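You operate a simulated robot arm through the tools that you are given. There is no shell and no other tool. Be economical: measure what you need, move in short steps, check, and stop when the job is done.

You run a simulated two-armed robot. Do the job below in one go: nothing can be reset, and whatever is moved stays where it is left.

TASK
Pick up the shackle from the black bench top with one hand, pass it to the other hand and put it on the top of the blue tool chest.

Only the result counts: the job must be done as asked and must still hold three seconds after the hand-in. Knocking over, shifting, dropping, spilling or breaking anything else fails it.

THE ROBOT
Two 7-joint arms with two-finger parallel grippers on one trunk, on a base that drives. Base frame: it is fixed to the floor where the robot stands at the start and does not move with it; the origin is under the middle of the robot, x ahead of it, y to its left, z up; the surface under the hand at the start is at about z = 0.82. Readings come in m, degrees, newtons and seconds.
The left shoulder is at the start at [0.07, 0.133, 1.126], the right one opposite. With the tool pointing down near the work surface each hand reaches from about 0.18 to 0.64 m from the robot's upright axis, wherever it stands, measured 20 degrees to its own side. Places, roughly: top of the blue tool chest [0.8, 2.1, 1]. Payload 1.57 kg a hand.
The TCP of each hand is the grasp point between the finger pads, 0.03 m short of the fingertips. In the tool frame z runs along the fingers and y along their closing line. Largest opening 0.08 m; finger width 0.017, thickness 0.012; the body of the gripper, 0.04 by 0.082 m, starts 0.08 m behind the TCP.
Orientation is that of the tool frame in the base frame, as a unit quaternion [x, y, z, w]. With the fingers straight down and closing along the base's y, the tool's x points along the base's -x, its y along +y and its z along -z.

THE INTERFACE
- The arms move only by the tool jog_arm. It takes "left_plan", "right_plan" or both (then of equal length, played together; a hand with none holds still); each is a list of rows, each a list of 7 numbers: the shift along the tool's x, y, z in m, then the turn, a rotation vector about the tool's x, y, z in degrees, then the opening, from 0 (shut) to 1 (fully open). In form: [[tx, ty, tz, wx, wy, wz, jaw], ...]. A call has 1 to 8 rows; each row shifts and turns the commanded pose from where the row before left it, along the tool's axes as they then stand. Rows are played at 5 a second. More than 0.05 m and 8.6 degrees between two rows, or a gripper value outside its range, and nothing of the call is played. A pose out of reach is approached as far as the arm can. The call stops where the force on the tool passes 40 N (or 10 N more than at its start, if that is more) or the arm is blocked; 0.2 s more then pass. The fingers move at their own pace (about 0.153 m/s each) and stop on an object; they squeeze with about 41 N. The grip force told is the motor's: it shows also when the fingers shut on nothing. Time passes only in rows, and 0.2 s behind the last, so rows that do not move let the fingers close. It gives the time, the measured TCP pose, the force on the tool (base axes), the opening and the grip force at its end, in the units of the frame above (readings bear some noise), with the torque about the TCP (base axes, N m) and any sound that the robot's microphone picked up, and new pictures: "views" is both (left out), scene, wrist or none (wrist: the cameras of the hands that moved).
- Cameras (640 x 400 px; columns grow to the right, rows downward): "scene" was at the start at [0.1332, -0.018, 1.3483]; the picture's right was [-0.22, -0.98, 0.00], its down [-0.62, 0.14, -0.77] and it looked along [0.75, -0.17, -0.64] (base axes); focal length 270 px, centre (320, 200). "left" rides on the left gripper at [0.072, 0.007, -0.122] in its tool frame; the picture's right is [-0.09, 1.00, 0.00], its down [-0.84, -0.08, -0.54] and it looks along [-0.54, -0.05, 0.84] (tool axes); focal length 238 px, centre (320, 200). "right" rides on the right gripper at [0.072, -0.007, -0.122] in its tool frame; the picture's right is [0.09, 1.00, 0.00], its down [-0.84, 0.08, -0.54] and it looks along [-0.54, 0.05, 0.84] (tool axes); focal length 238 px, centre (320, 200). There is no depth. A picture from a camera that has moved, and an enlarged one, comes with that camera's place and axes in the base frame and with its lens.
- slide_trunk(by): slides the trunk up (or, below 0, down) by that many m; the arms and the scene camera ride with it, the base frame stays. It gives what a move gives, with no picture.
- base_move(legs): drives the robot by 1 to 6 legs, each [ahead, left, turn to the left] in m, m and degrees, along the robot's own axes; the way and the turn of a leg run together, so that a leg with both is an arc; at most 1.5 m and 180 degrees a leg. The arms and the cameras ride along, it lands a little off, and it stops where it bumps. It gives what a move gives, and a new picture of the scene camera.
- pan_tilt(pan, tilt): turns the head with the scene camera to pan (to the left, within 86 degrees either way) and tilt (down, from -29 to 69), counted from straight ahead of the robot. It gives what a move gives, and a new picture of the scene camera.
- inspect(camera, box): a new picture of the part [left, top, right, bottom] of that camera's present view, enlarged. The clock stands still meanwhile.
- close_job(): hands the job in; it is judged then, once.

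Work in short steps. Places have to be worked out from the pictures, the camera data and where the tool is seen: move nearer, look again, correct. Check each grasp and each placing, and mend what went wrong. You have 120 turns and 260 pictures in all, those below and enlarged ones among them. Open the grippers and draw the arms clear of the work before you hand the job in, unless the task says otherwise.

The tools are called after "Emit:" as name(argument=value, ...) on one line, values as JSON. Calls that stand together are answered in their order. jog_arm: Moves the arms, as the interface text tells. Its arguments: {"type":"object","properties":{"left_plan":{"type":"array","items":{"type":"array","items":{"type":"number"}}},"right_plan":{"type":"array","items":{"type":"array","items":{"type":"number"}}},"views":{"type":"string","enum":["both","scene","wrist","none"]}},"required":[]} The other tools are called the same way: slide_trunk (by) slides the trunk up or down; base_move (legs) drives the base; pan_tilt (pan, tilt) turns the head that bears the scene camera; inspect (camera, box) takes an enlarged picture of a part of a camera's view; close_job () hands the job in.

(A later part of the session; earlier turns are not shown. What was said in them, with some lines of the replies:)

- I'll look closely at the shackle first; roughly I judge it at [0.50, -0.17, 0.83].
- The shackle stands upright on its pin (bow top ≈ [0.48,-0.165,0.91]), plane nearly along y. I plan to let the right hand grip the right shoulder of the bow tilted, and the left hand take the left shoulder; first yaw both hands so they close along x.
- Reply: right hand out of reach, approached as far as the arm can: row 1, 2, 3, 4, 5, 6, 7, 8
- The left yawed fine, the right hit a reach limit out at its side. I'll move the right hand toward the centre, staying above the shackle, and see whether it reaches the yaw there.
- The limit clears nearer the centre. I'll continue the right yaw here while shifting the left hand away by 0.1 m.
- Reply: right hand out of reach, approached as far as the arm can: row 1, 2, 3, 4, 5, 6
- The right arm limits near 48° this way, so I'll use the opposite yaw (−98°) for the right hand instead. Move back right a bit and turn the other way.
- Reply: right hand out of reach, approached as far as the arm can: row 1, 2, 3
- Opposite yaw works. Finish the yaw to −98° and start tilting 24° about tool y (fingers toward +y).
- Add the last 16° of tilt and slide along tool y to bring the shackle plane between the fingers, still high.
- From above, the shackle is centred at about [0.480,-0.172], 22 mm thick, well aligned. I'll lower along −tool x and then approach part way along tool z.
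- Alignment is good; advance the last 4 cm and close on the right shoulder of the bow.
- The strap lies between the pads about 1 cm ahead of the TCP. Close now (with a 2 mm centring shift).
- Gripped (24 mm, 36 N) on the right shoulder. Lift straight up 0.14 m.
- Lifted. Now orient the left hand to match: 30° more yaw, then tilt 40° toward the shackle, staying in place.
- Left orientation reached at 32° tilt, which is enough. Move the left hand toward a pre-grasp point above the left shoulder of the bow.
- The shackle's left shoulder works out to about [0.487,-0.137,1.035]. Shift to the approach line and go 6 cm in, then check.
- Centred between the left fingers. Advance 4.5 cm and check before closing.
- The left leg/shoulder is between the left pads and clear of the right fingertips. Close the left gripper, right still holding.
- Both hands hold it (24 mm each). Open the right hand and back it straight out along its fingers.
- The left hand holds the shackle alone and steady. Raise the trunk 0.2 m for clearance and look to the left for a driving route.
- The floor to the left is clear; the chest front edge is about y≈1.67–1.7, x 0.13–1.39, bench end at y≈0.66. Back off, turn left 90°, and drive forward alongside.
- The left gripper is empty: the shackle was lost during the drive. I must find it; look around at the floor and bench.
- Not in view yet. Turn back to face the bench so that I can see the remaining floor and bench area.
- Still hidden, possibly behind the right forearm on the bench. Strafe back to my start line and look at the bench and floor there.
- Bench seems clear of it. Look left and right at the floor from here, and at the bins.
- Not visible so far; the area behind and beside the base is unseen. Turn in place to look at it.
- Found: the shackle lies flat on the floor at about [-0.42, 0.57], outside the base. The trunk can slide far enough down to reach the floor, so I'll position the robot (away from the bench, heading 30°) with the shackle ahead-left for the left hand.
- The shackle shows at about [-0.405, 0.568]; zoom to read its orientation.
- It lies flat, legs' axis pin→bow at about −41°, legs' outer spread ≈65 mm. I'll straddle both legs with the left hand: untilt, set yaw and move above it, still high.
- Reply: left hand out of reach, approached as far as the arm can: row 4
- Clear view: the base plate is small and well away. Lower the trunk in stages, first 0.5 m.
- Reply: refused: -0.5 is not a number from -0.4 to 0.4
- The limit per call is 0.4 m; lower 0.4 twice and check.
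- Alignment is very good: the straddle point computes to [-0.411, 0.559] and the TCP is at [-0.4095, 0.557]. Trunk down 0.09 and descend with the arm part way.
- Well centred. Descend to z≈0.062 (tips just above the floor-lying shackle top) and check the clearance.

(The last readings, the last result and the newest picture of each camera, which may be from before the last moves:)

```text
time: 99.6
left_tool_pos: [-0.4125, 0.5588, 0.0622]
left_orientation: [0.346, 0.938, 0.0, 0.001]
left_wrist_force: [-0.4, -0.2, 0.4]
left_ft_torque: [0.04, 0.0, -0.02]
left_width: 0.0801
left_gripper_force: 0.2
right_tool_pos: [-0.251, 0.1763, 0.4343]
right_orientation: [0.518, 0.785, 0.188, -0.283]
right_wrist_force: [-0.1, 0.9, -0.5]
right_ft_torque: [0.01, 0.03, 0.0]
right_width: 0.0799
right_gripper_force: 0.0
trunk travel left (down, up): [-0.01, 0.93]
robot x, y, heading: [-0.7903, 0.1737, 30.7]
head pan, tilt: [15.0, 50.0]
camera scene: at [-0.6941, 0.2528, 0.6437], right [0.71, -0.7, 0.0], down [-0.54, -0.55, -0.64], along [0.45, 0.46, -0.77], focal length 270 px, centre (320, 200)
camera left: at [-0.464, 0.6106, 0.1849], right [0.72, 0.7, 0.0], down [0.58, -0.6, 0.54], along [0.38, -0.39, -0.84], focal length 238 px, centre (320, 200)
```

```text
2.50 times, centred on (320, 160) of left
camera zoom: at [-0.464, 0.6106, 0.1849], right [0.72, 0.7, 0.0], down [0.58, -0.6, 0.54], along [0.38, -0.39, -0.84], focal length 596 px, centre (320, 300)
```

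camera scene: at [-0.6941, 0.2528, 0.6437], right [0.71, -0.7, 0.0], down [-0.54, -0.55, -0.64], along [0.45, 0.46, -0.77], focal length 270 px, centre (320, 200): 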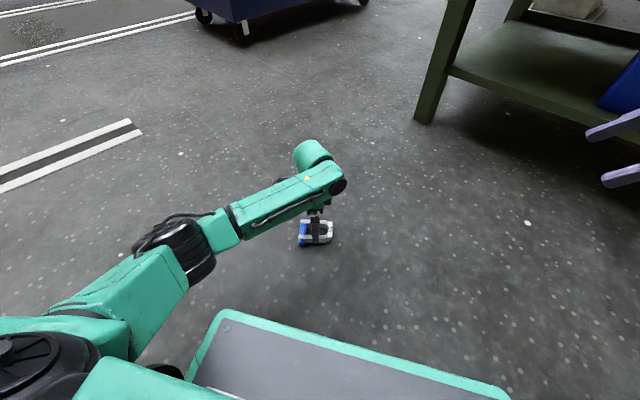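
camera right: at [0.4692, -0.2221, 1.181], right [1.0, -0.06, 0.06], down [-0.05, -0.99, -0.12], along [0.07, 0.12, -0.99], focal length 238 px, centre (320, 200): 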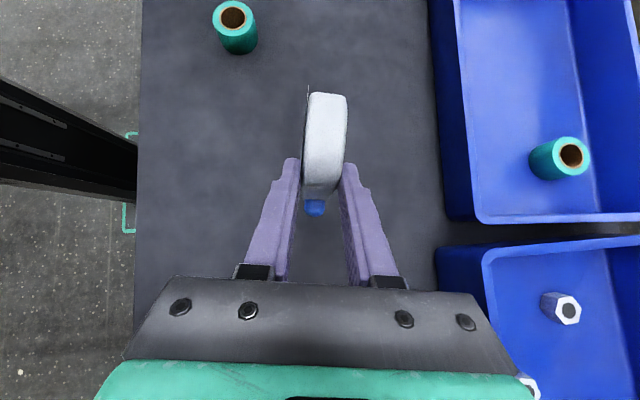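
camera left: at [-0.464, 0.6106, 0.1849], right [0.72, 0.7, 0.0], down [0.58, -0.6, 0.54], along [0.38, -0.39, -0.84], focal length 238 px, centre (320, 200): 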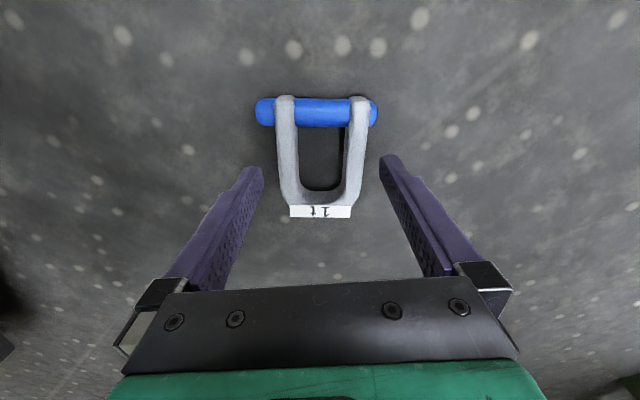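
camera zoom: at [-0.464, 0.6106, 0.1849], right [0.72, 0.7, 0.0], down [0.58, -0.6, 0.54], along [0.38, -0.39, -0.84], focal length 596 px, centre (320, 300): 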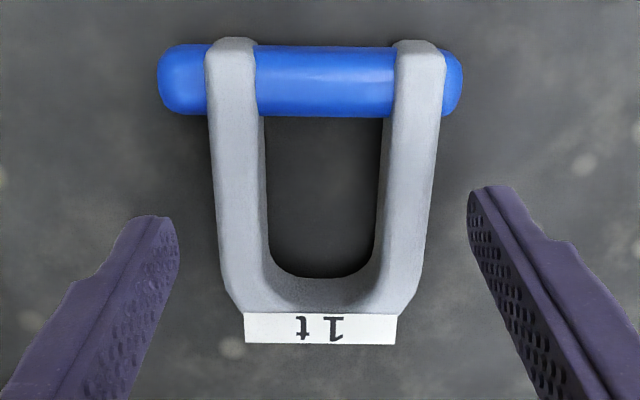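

Clearance on both sides is fine. Descend 2.4 cm and close.

Emit:
jog_arm(left_plan=[[0, 0, 0.012, 0, 0, 0, 1], [0, 0, 0.012, 0, 0, 0, 1], [0, 0, 0, 0, 0, 0, 1], [0, 0, 0, 0, 0, 0, 0.6], [0, 0, 0, 0, 0, 0, 0], [0, 0, 0, 0, 0, 0, 0], [0, 0, 0, 0, 0, 0, 0]], views="wrist")

```text
time: 101.2
left_tool_pos: [-0.4137, 0.5591, 0.0399]
left_orientation: [0.347, 0.938, 0.0, 0.0]
left_wrist_force: [0.5, -0.2, -0.9]
left_ft_torque: [-0.17, -0.04, 0.01]
left_width: 0.0654
left_gripper_force: 40.8
right_tool_pos: [-0.2516, 0.1768, 0.436]
right_orientation: [0.519, 0.784, 0.189, -0.283]
right_wrist_force: [0.2, 0.1, 0.5]
right_ft_torque: [0.01, 0.0, 0.0]
right_width: 0.0801
right_gripper_force: 0.0
trunk travel left (down, up): [-0.01, 0.93]
robot x, y, heading: [-0.7931, 0.172, 30.5]
head pan, tilt: [15.0, 50.0]
camera left: at [-0.4638, 0.6105, 0.1614], right [0.72, 0.7, 0.0], down [0.58, -0.6, 0.54], along [0.38, -0.39, -0.84], focal length 238 px, centre (320, 200)
```

left: 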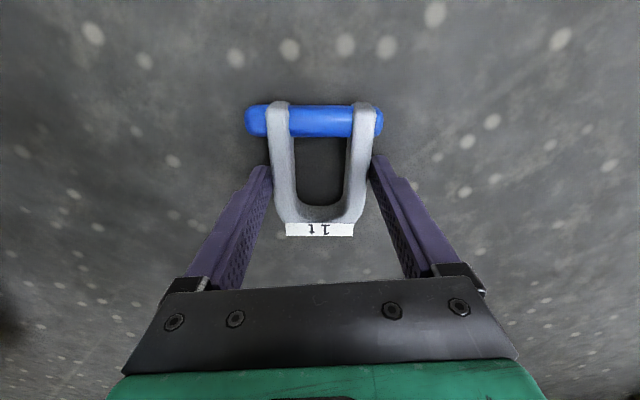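

Gripped at 65 mm, but only with the last centimetre of the tips. I'll reopen, go 7 mm deeper and re-close for a safer hold.

Emit:
jog_arm(left_plan=[[0, 0, 0, 0, 0, 0, 1], [0, 0, 0, 0, 0, 0, 1], [0.002, 0, 0.007, 0, 0, 0, 1], [0, 0, 0, 0, 0, 0, 1], [0, 0, 0, 0, 0, 0, 0], [0, 0, 0, 0, 0, 0, 0], [0, 0, 0, 0, 0, 0, 0]], views="none")

Emit:
jog_arm(left_plan=[[0, 0, -0.03, 0, 0, 0, 0], [0, 0, -0.04, 0, 0, 0, 0], [0, 0, -0.04, 0, 0, 0, 0], [0, 0, -0.04, 0, 0, 0, 0], [0, 0, 0, 0, 0, 0, 0]], views="both")

```text
time: 102.8
left_tool_pos: [-0.4143, 0.5604, 0.0325]
left_orientation: [0.347, 0.938, 0.001, 0.0]
left_wrist_force: [-2.4, 0.7, 1.2]
left_ft_torque: [-0.16, 0.04, -0.13]
left_width: 0.0652
left_gripper_force: 41.2
right_tool_pos: [-0.2498, 0.1777, 0.4348]
right_orientation: [0.519, 0.784, 0.189, -0.284]
right_wrist_force: [-0.1, 0.1, -0.5]
right_ft_torque: [-0.01, -0.04, 0.01]
right_width: 0.0802
right_gripper_force: 0.0
trunk travel left (down, up): [-0.01, 0.93]
robot x, y, heading: [-0.7934, 0.1699, 30.7]
head pan, tilt: [15.0, 50.0]
```

```text
time: 104.0
left_tool_pos: [-0.4144, 0.5604, 0.1802]
left_orientation: [0.347, 0.938, -0.001, 0.0]
left_wrist_force: [0.0, 0.0, -4.1]
left_ft_torque: [-0.01, 0.0, -0.02]
left_width: 0.0654
left_gripper_force: 41.3
right_tool_pos: [-0.2509, 0.1766, 0.4346]
right_orientation: [0.519, 0.784, 0.188, -0.283]
right_wrist_force: [0.3, -0.8, -0.1]
right_ft_torque: [-0.01, 0.0, 0.02]
right_width: 0.08
right_gripper_force: 0.1
trunk travel left (down, up): [-0.01, 0.93]
robot x, y, heading: [-0.7902, 0.172, 30.6]
head pan, tilt: [15.0, 50.0]
camera scene: at [-0.6939, 0.253, 0.6436], right [0.71, -0.7, 0.0], down [-0.54, -0.55, -0.64], along [0.45, 0.46, -0.77], focal length 270 px, centre (320, 200)
camera left: at [-0.4647, 0.612, 0.3032], right [0.72, 0.7, 0.0], down [0.59, -0.6, 0.54], along [0.38, -0.39, -0.84], focal length 238 px, centre (320, 200)
```

scene: 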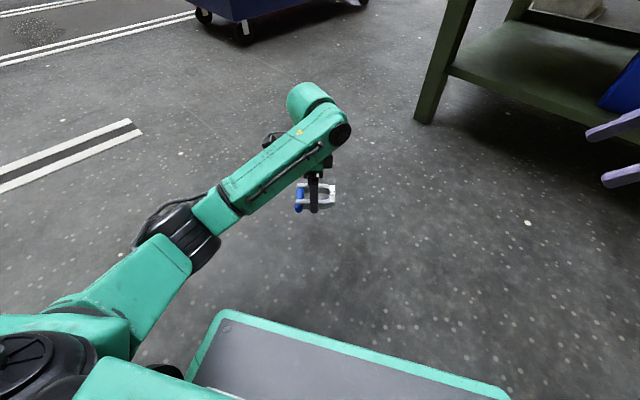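
left: 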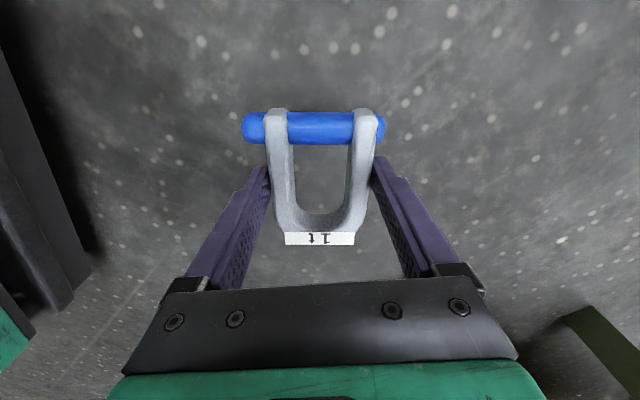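

Lifted, centred, torque near zero — a solid hold. Raise the arm further and slide the trunk back up.

Emit:
jog_arm(left_plan=[[0, 0, -0.035, 0, 0, 0, 0], [0, 0, -0.035, 0, 0, 0, 0], [0, 0, -0.035, 0, 0, 0, 0], [0, 0, -0.035, 0, 0, 0, 0], [0, 0, -0.035, 0, 0, 0, 0], [0, 0, 0, 0, 0, 0, 0]], views="none")

Emit:
slide_trunk(by=0.4)

Emit:
slide_trunk(by=0.4)

Emit:
pan_tilt(pan=55, tilt=40)

```text
time: 105.4
left_tool_pos: [-0.4145, 0.5595, 0.3591]
left_orientation: [0.347, 0.938, -0.001, 0.0]
left_wrist_force: [0.0, -0.1, -3.6]
left_ft_torque: [0.02, 0.02, 0.03]
left_width: 0.0653
left_gripper_force: 40.9
right_tool_pos: [-0.2514, 0.1771, 0.4338]
right_orientation: [0.519, 0.784, 0.188, -0.284]
right_wrist_force: [0.4, 0.3, 0.2]
right_ft_torque: [-0.01, 0.01, -0.01]
right_width: 0.0799
right_gripper_force: 0.1
trunk travel left (down, up): [-0.01, 0.93]
robot x, y, heading: [-0.7905, 0.1724, 30.2]
head pan, tilt: [15.0, 50.0]
```

```text
time: 109.2
left_tool_pos: [-0.4149, 0.5599, 0.7576]
left_orientation: [0.347, 0.938, -0.001, -0.001]
left_wrist_force: [0.3, 0.8, -3.0]
left_ft_torque: [-0.01, -0.04, -0.01]
left_width: 0.0648
left_gripper_force: 40.8
right_tool_pos: [-0.2503, 0.1775, 0.8341]
right_orientation: [0.52, 0.784, 0.188, -0.284]
right_wrist_force: [-1.2, -0.1, -0.2]
right_ft_torque: [-0.02, 0.0, 0.04]
right_width: 0.0799
right_gripper_force: 0.2
trunk travel left (down, up): [-0.41, 0.53]
robot x, y, heading: [-0.7923, 0.1698, 30.6]
head pan, tilt: [15.0, 50.0]
```

```text
time: 113.1
left_tool_pos: [-0.4141, 0.5597, 1.1578]
left_orientation: [0.346, 0.938, -0.001, 0.0]
left_wrist_force: [-0.6, 0.5, -3.4]
left_ft_torque: [0.02, 0.0, 0.02]
left_width: 0.0646
left_gripper_force: 40.7
right_tool_pos: [-0.2501, 0.1773, 1.2339]
right_orientation: [0.519, 0.784, 0.187, -0.284]
right_wrist_force: [0.4, -0.1, 0.9]
right_ft_torque: [0.0, 0.01, -0.02]
right_width: 0.0802
right_gripper_force: 0.1
trunk travel left (down, up): [-0.81, 0.13]
robot x, y, heading: [-0.7922, 0.1696, 30.5]
head pan, tilt: [15.0, 50.0]
```

```text
time: 114.2
left_tool_pos: [-0.4144, 0.5596, 1.1578]
left_orientation: [0.347, 0.938, -0.001, 0.0]
left_wrist_force: [-0.4, 1.0, -3.9]
left_ft_torque: [0.03, 0.02, -0.01]
left_width: 0.0645
left_gripper_force: 40.9
right_tool_pos: [-0.2499, 0.1776, 1.2344]
right_orientation: [0.519, 0.784, 0.188, -0.284]
right_wrist_force: [-0.2, 0.1, -0.6]
right_ft_torque: [-0.01, 0.01, -0.04]
right_width: 0.08
right_gripper_force: 0.0
trunk travel left (down, up): [-0.81, 0.13]
robot x, y, heading: [-0.7899, 0.1715, 30.6]
head pan, tilt: [55.0, 40.0]
camera scene: at [-0.7406, 0.2832, 1.4578], right [1.0, -0.08, 0.0], down [-0.05, -0.64, -0.77], along [0.06, 0.76, -0.64], focal length 270 px, centre (320, 200)
```

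scene: 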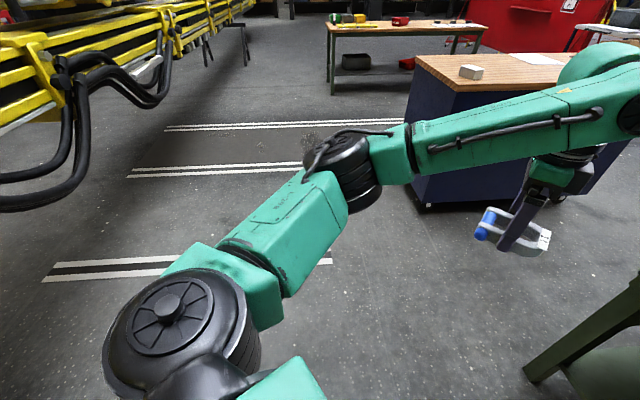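

The width reads slightly smaller; check the hold in the left wrist view.

Emit:
inspect(camera="left", box=[200, 60, 440, 260])

```text
2.00 times, centred on (320, 160) of left
camera zoom: at [-0.4647, 0.6123, 1.2803], right [0.72, 0.7, 0.0], down [0.58, -0.6, 0.54], along [0.38, -0.39, -0.84], focal length 477 px, centre (320, 280)
```

zoom: 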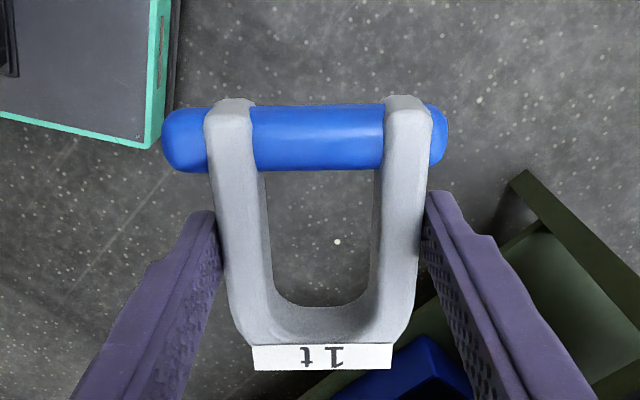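

The hold is intact (it just settled flush). Raise 0.1 m more, then drive in short legs: turn 30° first and check the grip.

Emit:
slide_trunk(by=0.1)

Emit:
base_move(legs=[[0, 0, 10], [0, 0, 10], [0, 0, 10]])

```text
time: 115.5
left_tool_pos: [-0.4143, 0.5606, 1.2576]
left_orientation: [0.347, 0.938, -0.001, 0.0]
left_wrist_force: [0.3, -0.2, -3.9]
left_ft_torque: [0.01, -0.01, 0.01]
left_width: 0.0647
left_gripper_force: 40.6
right_tool_pos: [-0.2495, 0.1778, 1.3346]
right_orientation: [0.519, 0.784, 0.188, -0.284]
right_wrist_force: [-0.6, 0.6, 1.1]
right_ft_torque: [0.03, -0.03, 0.02]
right_width: 0.0797
right_gripper_force: 0.1
trunk travel left (down, up): [-0.91, 0.03]
robot x, y, heading: [-0.7919, 0.1687, 30.5]
head pan, tilt: [55.0, 40.0]
```

```text
time: 118.0
left_tool_pos: [-0.6541, 0.6935, 1.259]
left_orientation: [0.095, 0.996, 0.0, -0.001]
left_wrist_force: [0.5, -0.9, -3.7]
left_ft_torque: [0.06, 0.04, 0.01]
left_width: 0.0647
left_gripper_force: 41.3
right_tool_pos: [-0.3218, 0.4437, 1.3341]
right_orientation: [0.299, 0.891, 0.109, -0.324]
right_wrist_force: [-0.1, 0.6, 0.2]
right_ft_torque: [0.01, 0.02, 0.01]
right_width: 0.0798
right_gripper_force: 0.0
trunk travel left (down, up): [-0.91, 0.03]
robot x, y, heading: [-0.7909, 0.1683, 60.3]
head pan, tilt: [55.0, 40.0]
camera scene: at [-0.7988, 0.2905, 1.5581], right [0.9, 0.43, 0.0], down [0.27, -0.58, -0.77], along [-0.33, 0.69, -0.64], focal length 270 px, centre (320, 200)
```

scene: 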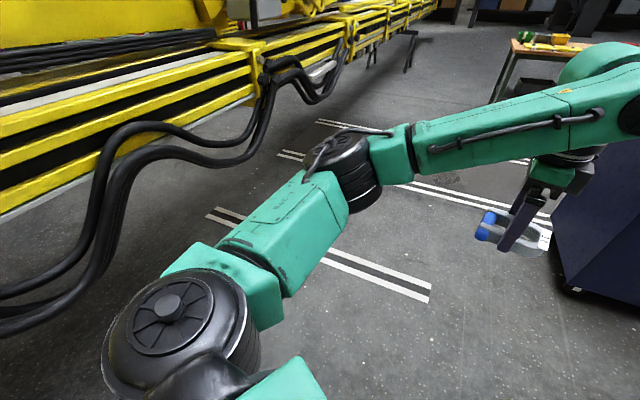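

Grip unchanged (64.7 mm, 41 N). Drive ahead along 60° in legs of 0.3 m, with the head set to look ahead.

Emit:
pan_tilt(pan=-15, tilt=45)

Emit:
base_move(legs=[[0.3, 0, 0], [0.3, 0, 0], [0.3, 0, 0]])

```text
time: 119.4
left_tool_pos: [-0.6575, 0.6967, 1.2585]
left_orientation: [0.094, 0.996, -0.001, 0.0]
left_wrist_force: [-0.6, 0.5, -4.0]
left_ft_torque: [-0.02, 0.0, -0.01]
left_width: 0.0645
left_gripper_force: 41.3
right_tool_pos: [-0.3251, 0.4456, 1.3344]
right_orientation: [0.298, 0.892, 0.108, -0.324]
right_wrist_force: [-0.3, 0.7, 0.3]
right_ft_torque: [-0.01, 0.04, 0.03]
right_width: 0.0799
right_gripper_force: 0.1
trunk travel left (down, up): [-0.91, 0.03]
robot x, y, heading: [-0.792, 0.1687, 60.5]
head pan, tilt: [-15.0, 45.0]
camera scene: at [-0.7089, 0.2748, 1.5506], right [0.71, -0.7, 0.0], down [-0.5, -0.5, -0.71], along [0.5, 0.5, -0.71], focal length 270 px, centre (320, 200)
```

scene: 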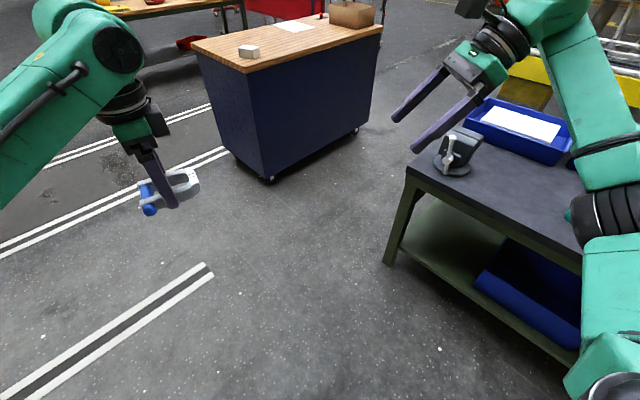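

```text
time: 124.7
left_tool_pos: [-0.215, 1.4763, 1.259]
left_orientation: [0.095, 0.996, -0.001, 0.0]
left_wrist_force: [0.1, -0.3, -4.1]
left_ft_torque: [0.03, 0.01, 0.02]
left_width: 0.064
left_gripper_force: 40.9
right_tool_pos: [0.1176, 1.2269, 1.3357]
right_orientation: [0.3, 0.891, 0.111, -0.322]
right_wrist_force: [0.2, -0.2, 0.6]
right_ft_torque: [0.02, -0.03, 0.01]
right_width: 0.08
right_gripper_force: 0.0
trunk travel left (down, up): [-0.91, 0.03]
robot x, y, heading: [-0.3462, 0.9539, 60.5]
head pan, tilt: [-15.0, 45.0]
camera scene: at [-0.2666, 1.055, 1.5509], right [0.71, -0.7, 0.0], down [-0.5, -0.5, -0.71], along [0.5, 0.5, -0.71], focal length 270 px, centre (320, 200)
```

scene: 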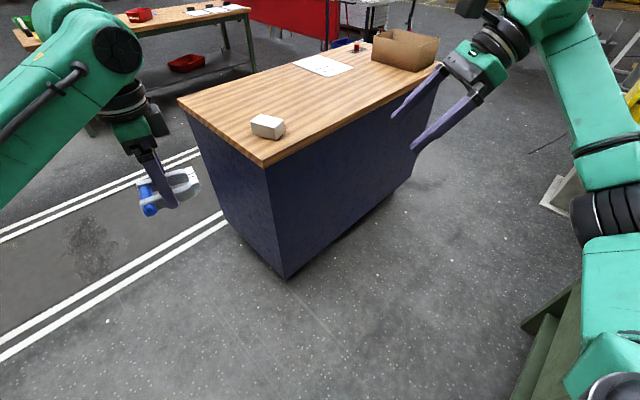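

Chest front edge y≈1.70, left edge x≈0.12, the white block near [0.24,1.85], top z≈1.0; grip still good. Drive diagonally to bring the hand over about [0.47,1.77].

Emit:
base_move(legs=[[0.2, -0.15, 0], [0.2, -0.15, 0], [0.195, -0.15, 0]])

Emit:
pan_tilt(pan=10, tilt=45)

```text
time: 129.4
left_tool_pos: [0.4668, 1.7765, 1.2584]
left_orientation: [0.092, 0.996, 0.001, 0.002]
left_wrist_force: [-0.8, 0.6, -4.2]
left_ft_torque: [0.03, -0.05, -0.04]
left_width: 0.0637
left_gripper_force: 41.0
right_tool_pos: [0.8006, 1.5275, 1.3371]
right_orientation: [0.298, 0.892, 0.11, -0.321]
right_wrist_force: [0.3, -0.1, -0.4]
right_ft_torque: [0.0, -0.03, -0.03]
right_width: 0.0801
right_gripper_force: 0.0
trunk travel left (down, up): [-0.91, 0.03]
robot x, y, heading: [0.3388, 1.2512, 60.6]
head pan, tilt: [-15.0, 45.0]
camera scene: at [0.4161, 1.3557, 1.551], right [0.71, -0.7, 0.0], down [-0.49, -0.51, -0.71], along [0.5, 0.51, -0.71], focal length 270 px, centre (320, 200)
```

scene: 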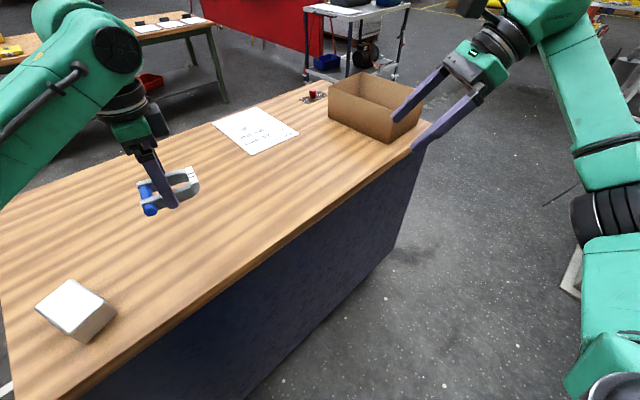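

```text
time: 130.3
left_tool_pos: [0.4713, 1.7792, 1.2575]
left_orientation: [0.091, 0.996, -0.001, 0.0]
left_wrist_force: [0.8, 0.9, -4.4]
left_ft_torque: [0.01, 0.03, -0.03]
left_width: 0.0639
left_gripper_force: 40.9
right_tool_pos: [0.8054, 1.5301, 1.334]
right_orientation: [0.298, 0.892, 0.108, -0.323]
right_wrist_force: [1.2, 0.4, 0.6]
right_ft_torque: [-0.03, 0.03, 0.01]
right_width: 0.0799
right_gripper_force: 0.0
trunk travel left (down, up): [-0.91, 0.03]
robot x, y, heading: [0.3399, 1.254, 60.5]
head pan, tilt: [10.0, 45.0]
camera scene: at [0.3921, 1.3768, 1.5504], right [0.94, -0.33, 0.0], down [-0.24, -0.67, -0.71], along [0.23, 0.67, -0.71], focal length 270 px, centre (320, 200)
```

scene: 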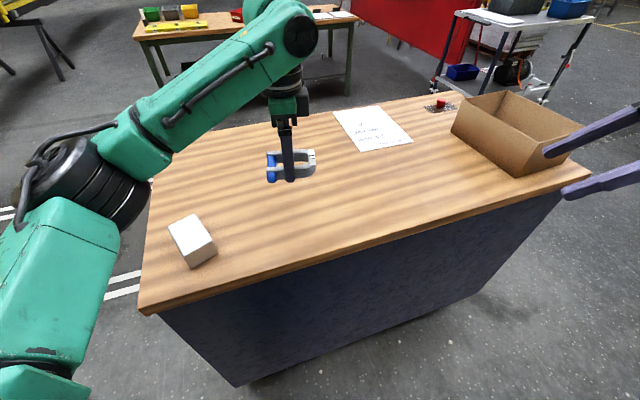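

The hand is over the chest, 7 cm in from the front edge. Move 5 cm further in and lower to about TCP z 1.06.

Emit:
jog_arm(left_plan=[[0.005, 0.025, 0, 0, 0, 0, 0], [0.004, 0.024, 0, 0, 0, 0, 0], [0, 0, 0.04, 0, 0, 0, 0], [0, 0, 0.04, 0, 0, 0, 0], [0, 0, 0.04, 0, 0, 0, 0], [0, 0, 0.04, 0, 0, 0, 0], [0, 0, 0.03, 0, 0, 0, 0], [0, 0, 0, 0, 0, 0, 0]], views="both")

Emit:
inspect(camera="scene", box=[220, 130, 380, 230])

```text
time: 132.1
left_tool_pos: [0.4698, 1.8292, 1.0666]
left_orientation: [0.092, 0.996, 0.0, -0.001]
left_wrist_force: [0.4, 0.2, -4.4]
left_ft_torque: [0.01, -0.03, -0.01]
left_width: 0.0638
left_gripper_force: 40.8
right_tool_pos: [0.8046, 1.5303, 1.3346]
right_orientation: [0.299, 0.892, 0.109, -0.322]
right_wrist_force: [0.9, 0.2, -0.6]
right_ft_torque: [0.0, 0.0, 0.02]
right_width: 0.08
right_gripper_force: 0.0
trunk travel left (down, up): [-0.91, 0.03]
robot x, y, heading: [0.3364, 1.2514, 60.7]
head pan, tilt: [10.0, 45.0]
camera scene: at [0.3907, 1.3761, 1.5506], right [0.94, -0.33, 0.0], down [-0.23, -0.67, -0.71], along [0.23, 0.67, -0.71], focal length 270 px, centre (320, 200)
camera left: at [0.4009, 1.8492, 1.1897], right [0.27, 0.96, 0.0], down [0.81, -0.23, 0.54], along [0.52, -0.15, -0.84], focal length 238 px, centre (320, 200)
```

scene: 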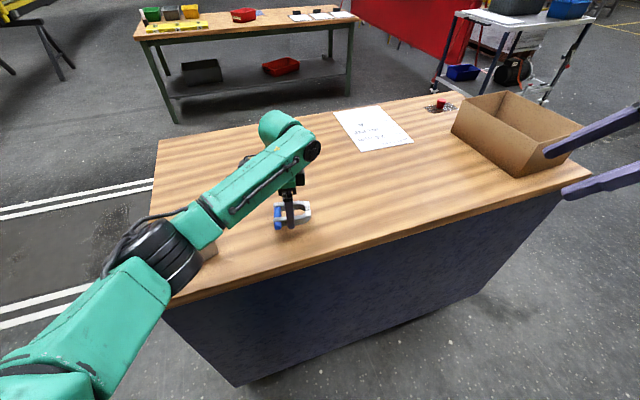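
left: 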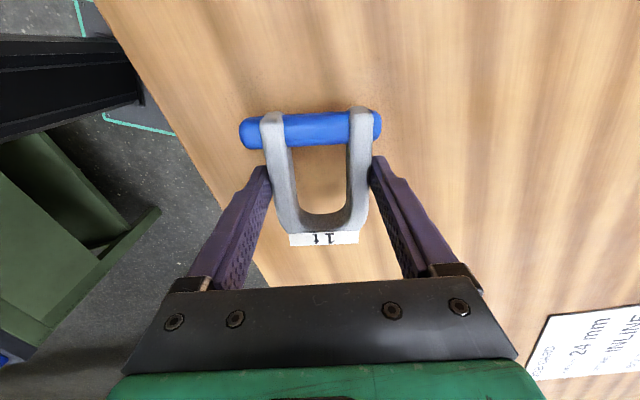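

```text
4.00 times, centred on (300, 180) of scene
camera zoom: at [0.3907, 1.3761, 1.5506], right [0.94, -0.33, 0.0], down [-0.23, -0.67, -0.71], along [0.23, 0.67, -0.71], focal length 1082 px, centre (400, 280)
```

zoom: 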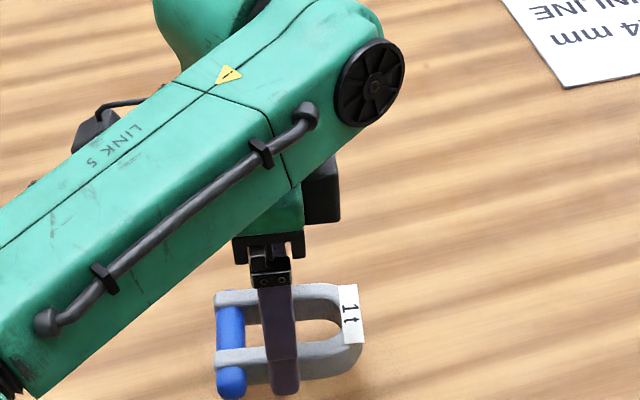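

Clear of the white block. Lower gently until contact shows in the force.

Emit:
jog_arm(left_plan=[[0, 0, 0.01, 0, 0, 0, 0], [0, 0, 0.01, 0, 0, 0, 0], [0, 0, 0.005, 0, 0, 0, 0], [0, 0, 0.004, 0, 0, 0, 0], [0, 0, 0, 0, 0, 0, 0]], views="wrist")

Emit:
inspect(camera="scene", box=[240, 180, 340, 250])

```text
time: 133.3
left_tool_pos: [0.4705, 1.8279, 1.0388]
left_orientation: [0.092, 0.996, 0.0, -0.001]
left_wrist_force: [1.2, 0.6, -3.9]
left_ft_torque: [0.01, 0.02, 0.01]
left_width: 0.0635
left_gripper_force: 40.8
right_tool_pos: [0.8035, 1.5294, 1.334]
right_orientation: [0.298, 0.892, 0.109, -0.323]
right_wrist_force: [-0.4, -0.1, 0.2]
right_ft_torque: [-0.01, 0.0, -0.01]
right_width: 0.0798
right_gripper_force: 0.1
trunk travel left (down, up): [-0.91, 0.03]
robot x, y, heading: [0.3373, 1.2552, 60.5]
head pan, tilt: [10.0, 45.0]
camera left: at [0.4007, 1.849, 1.1611], right [0.27, 0.96, 0.0], down [0.81, -0.23, 0.54], along [0.52, -0.15, -0.84], focal length 238 px, centre (320, 200)
```

left: 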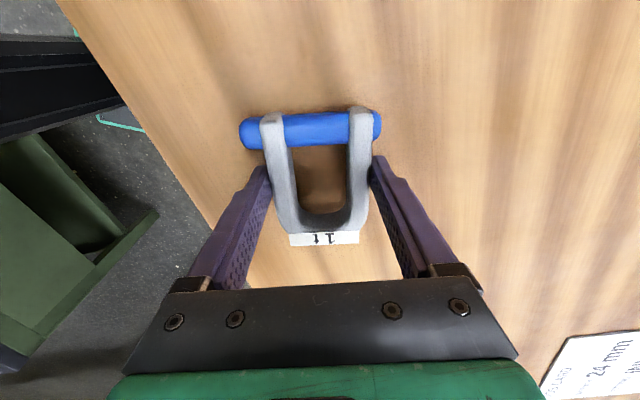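

```text
5.71 times, centred on (290, 215) of scene
camera zoom: at [0.3906, 1.3764, 1.5505], right [0.94, -0.33, 0.0], down [-0.23, -0.67, -0.71], along [0.23, 0.67, -0.71], focal length 1546 px, centre (491, 114)
```

zoom: 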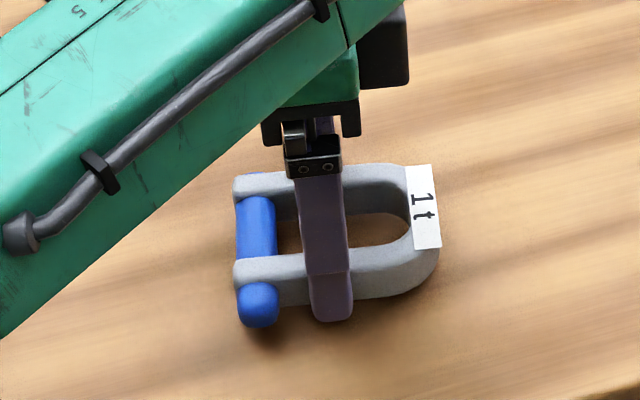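

No contact yet, still carrying about 4 N. Continue down in 3–4 mm steps.

Emit:
jog_arm(left_plan=[[0, 0, 0.004, 0, 0, 0, 0], [0, 0, 0.003, 0, 0, 0, 0], [0, 0, 0.003, 0, 0, 0, 0], [0, 0, 0, 0, 0, 0, 0]], views="none")

```text
time: 134.3
left_tool_pos: [0.4705, 1.8282, 1.0323]
left_orientation: [0.093, 0.996, 0.003, 0.001]
left_wrist_force: [0.4, 8.2, 18.1]
left_ft_torque: [-0.33, 0.71, -0.3]
left_width: 0.0639
left_gripper_force: 40.9
right_tool_pos: [0.8041, 1.5288, 1.3348]
right_orientation: [0.297, 0.892, 0.109, -0.323]
right_wrist_force: [1.0, 0.9, 0.2]
right_ft_torque: [0.0, -0.01, 0.03]
right_width: 0.08
right_gripper_force: 0.0
trunk travel left (down, up): [-0.91, 0.03]
robot x, y, heading: [0.3375, 1.2527, 60.9]
head pan, tilt: [10.0, 45.0]
```

Contact (18 N) at TCP z 1.032. Relax 2 mm, open, and withdraw straight up.

Emit:
jog_arm(left_plan=[[0, 0, -0.002, 0, 0, 0, 0], [0, 0, 0, 0, 0, 0, 0.9], [0, 0, 0, 0, 0, 0, 1], [0, 0, 0, 0, 0, 0, 1]], views="wrist")

Emit:
inspect(camera="scene", box=[240, 180, 340, 250])

```text
time: 135.3
left_tool_pos: [0.4701, 1.8278, 1.0309]
left_orientation: [0.092, 0.996, -0.001, 0.0]
left_wrist_force: [-0.3, -0.1, -0.3]
left_ft_torque: [0.0, -0.01, 0.0]
left_width: 0.0798
left_gripper_force: 0.0
right_tool_pos: [0.8043, 1.5295, 1.3352]
right_orientation: [0.298, 0.892, 0.108, -0.323]
right_wrist_force: [-0.3, -0.5, -0.1]
right_ft_torque: [0.01, 0.0, -0.01]
right_width: 0.0797
right_gripper_force: 0.1
trunk travel left (down, up): [-0.91, 0.03]
robot x, y, heading: [0.3359, 1.2543, 60.5]
head pan, tilt: [10.0, 45.0]
camera left: at [0.4003, 1.8473, 1.1539], right [0.27, 0.96, 0.0], down [0.81, -0.23, 0.54], along [0.52, -0.15, -0.84], focal length 238 px, centre (320, 200)
```

left: 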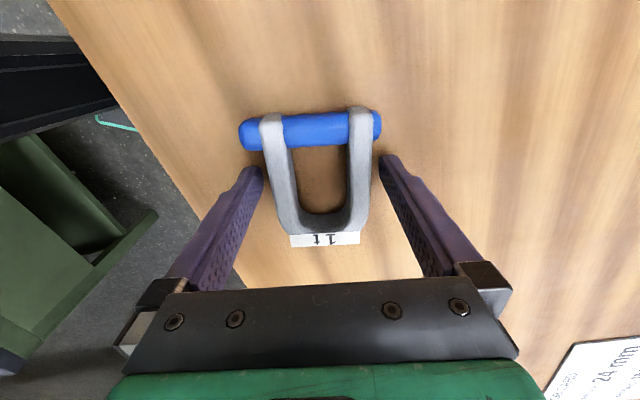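

```text
5.71 times, centred on (290, 215) of scene
camera zoom: at [0.3902, 1.3748, 1.5507], right [0.94, -0.33, 0.0], down [-0.23, -0.67, -0.71], along [0.23, 0.67, -0.71], focal length 1546 px, centre (491, 114)
```

zoom: 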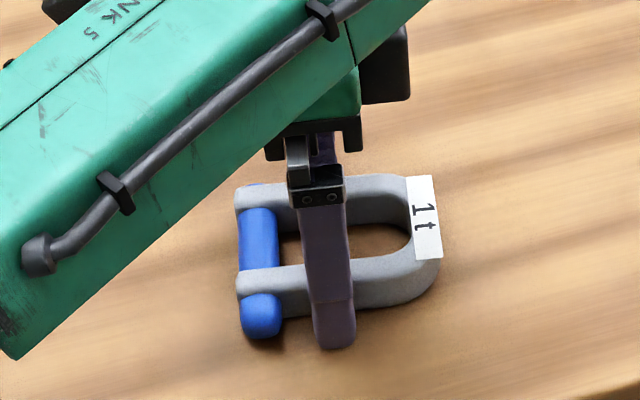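

Released with clearance on both sides and lying on the wood. Withdraw upward.

Emit:
jog_arm(left_plan=[[0, 0, -0.02, 0, 0, 0, 1], [0, 0, -0.04, 0, 0, 0, 1], [0, 0, -0.04, 0, 0, 0, 1], [0, 0, -0.045, 0, 0, 0, 1], [0, 0, -0.045, 0, 0, 0, 1], [0, 0, 0, 0, 0, 0, 1]], views="both")

```text
time: 136.7
left_tool_pos: [0.4703, 1.8293, 1.2215]
left_orientation: [0.093, 0.996, -0.001, 0.0]
left_wrist_force: [-0.1, 0.0, 0.2]
left_ft_torque: [0.01, 0.01, -0.01]
left_width: 0.0798
left_gripper_force: 0.1
right_tool_pos: [0.8049, 1.5288, 1.3333]
right_orientation: [0.298, 0.892, 0.108, -0.323]
right_wrist_force: [0.2, 0.6, -0.5]
right_ft_torque: [-0.01, -0.02, -0.04]
right_width: 0.0801
right_gripper_force: 0.2
trunk travel left (down, up): [-0.91, 0.03]
robot x, y, heading: [0.341, 1.2562, 60.8]
head pan, tilt: [10.0, 45.0]
camera scene: at [0.3909, 1.3753, 1.5506], right [0.94, -0.33, 0.0], down [-0.23, -0.67, -0.71], along [0.23, 0.67, -0.71], focal length 270 px, centre (320, 200)
camera left: at [0.4003, 1.8482, 1.3437], right [0.27, 0.96, 0.0], down [0.81, -0.23, 0.54], along [0.52, -0.15, -0.84], focal length 238 px, centre (320, 200)
```

scene: 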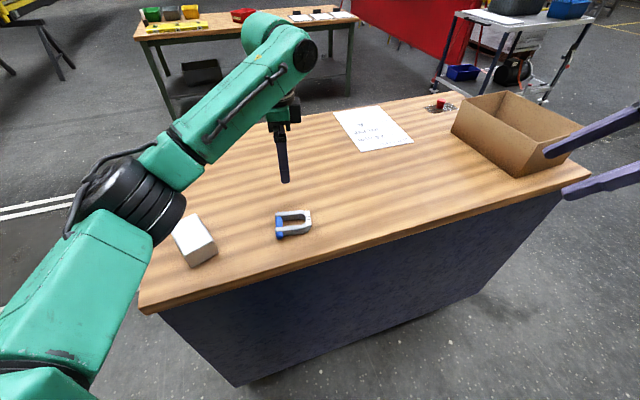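
left: 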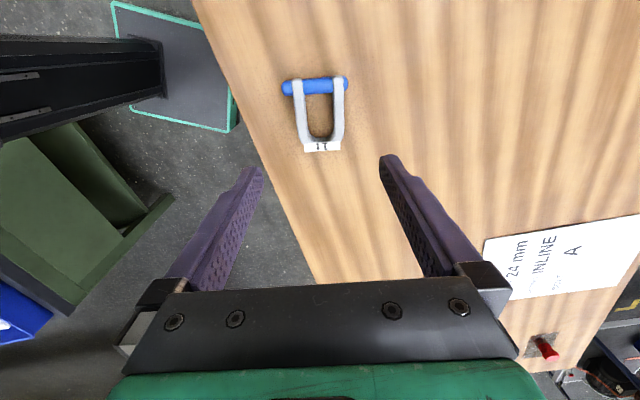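

The shackle lies stable on the chest top, nothing else was disturbed, and both grippers are open and clear; hand in.

Emit:
close_job()

```text
The job is handed in.
```

The shackle is lying flat on top of the blue tool chest and the job is handed in, but I dropped it on the floor once on the way.

The right hand picked it up from the bench and passed it to the left. The left hand lost it while the base was driving. I picked it up from the floor with the left hand and set it down from there, without a second hand-to-hand pass. I saw nothing else moved, and both grippers are open and clear of the chest.
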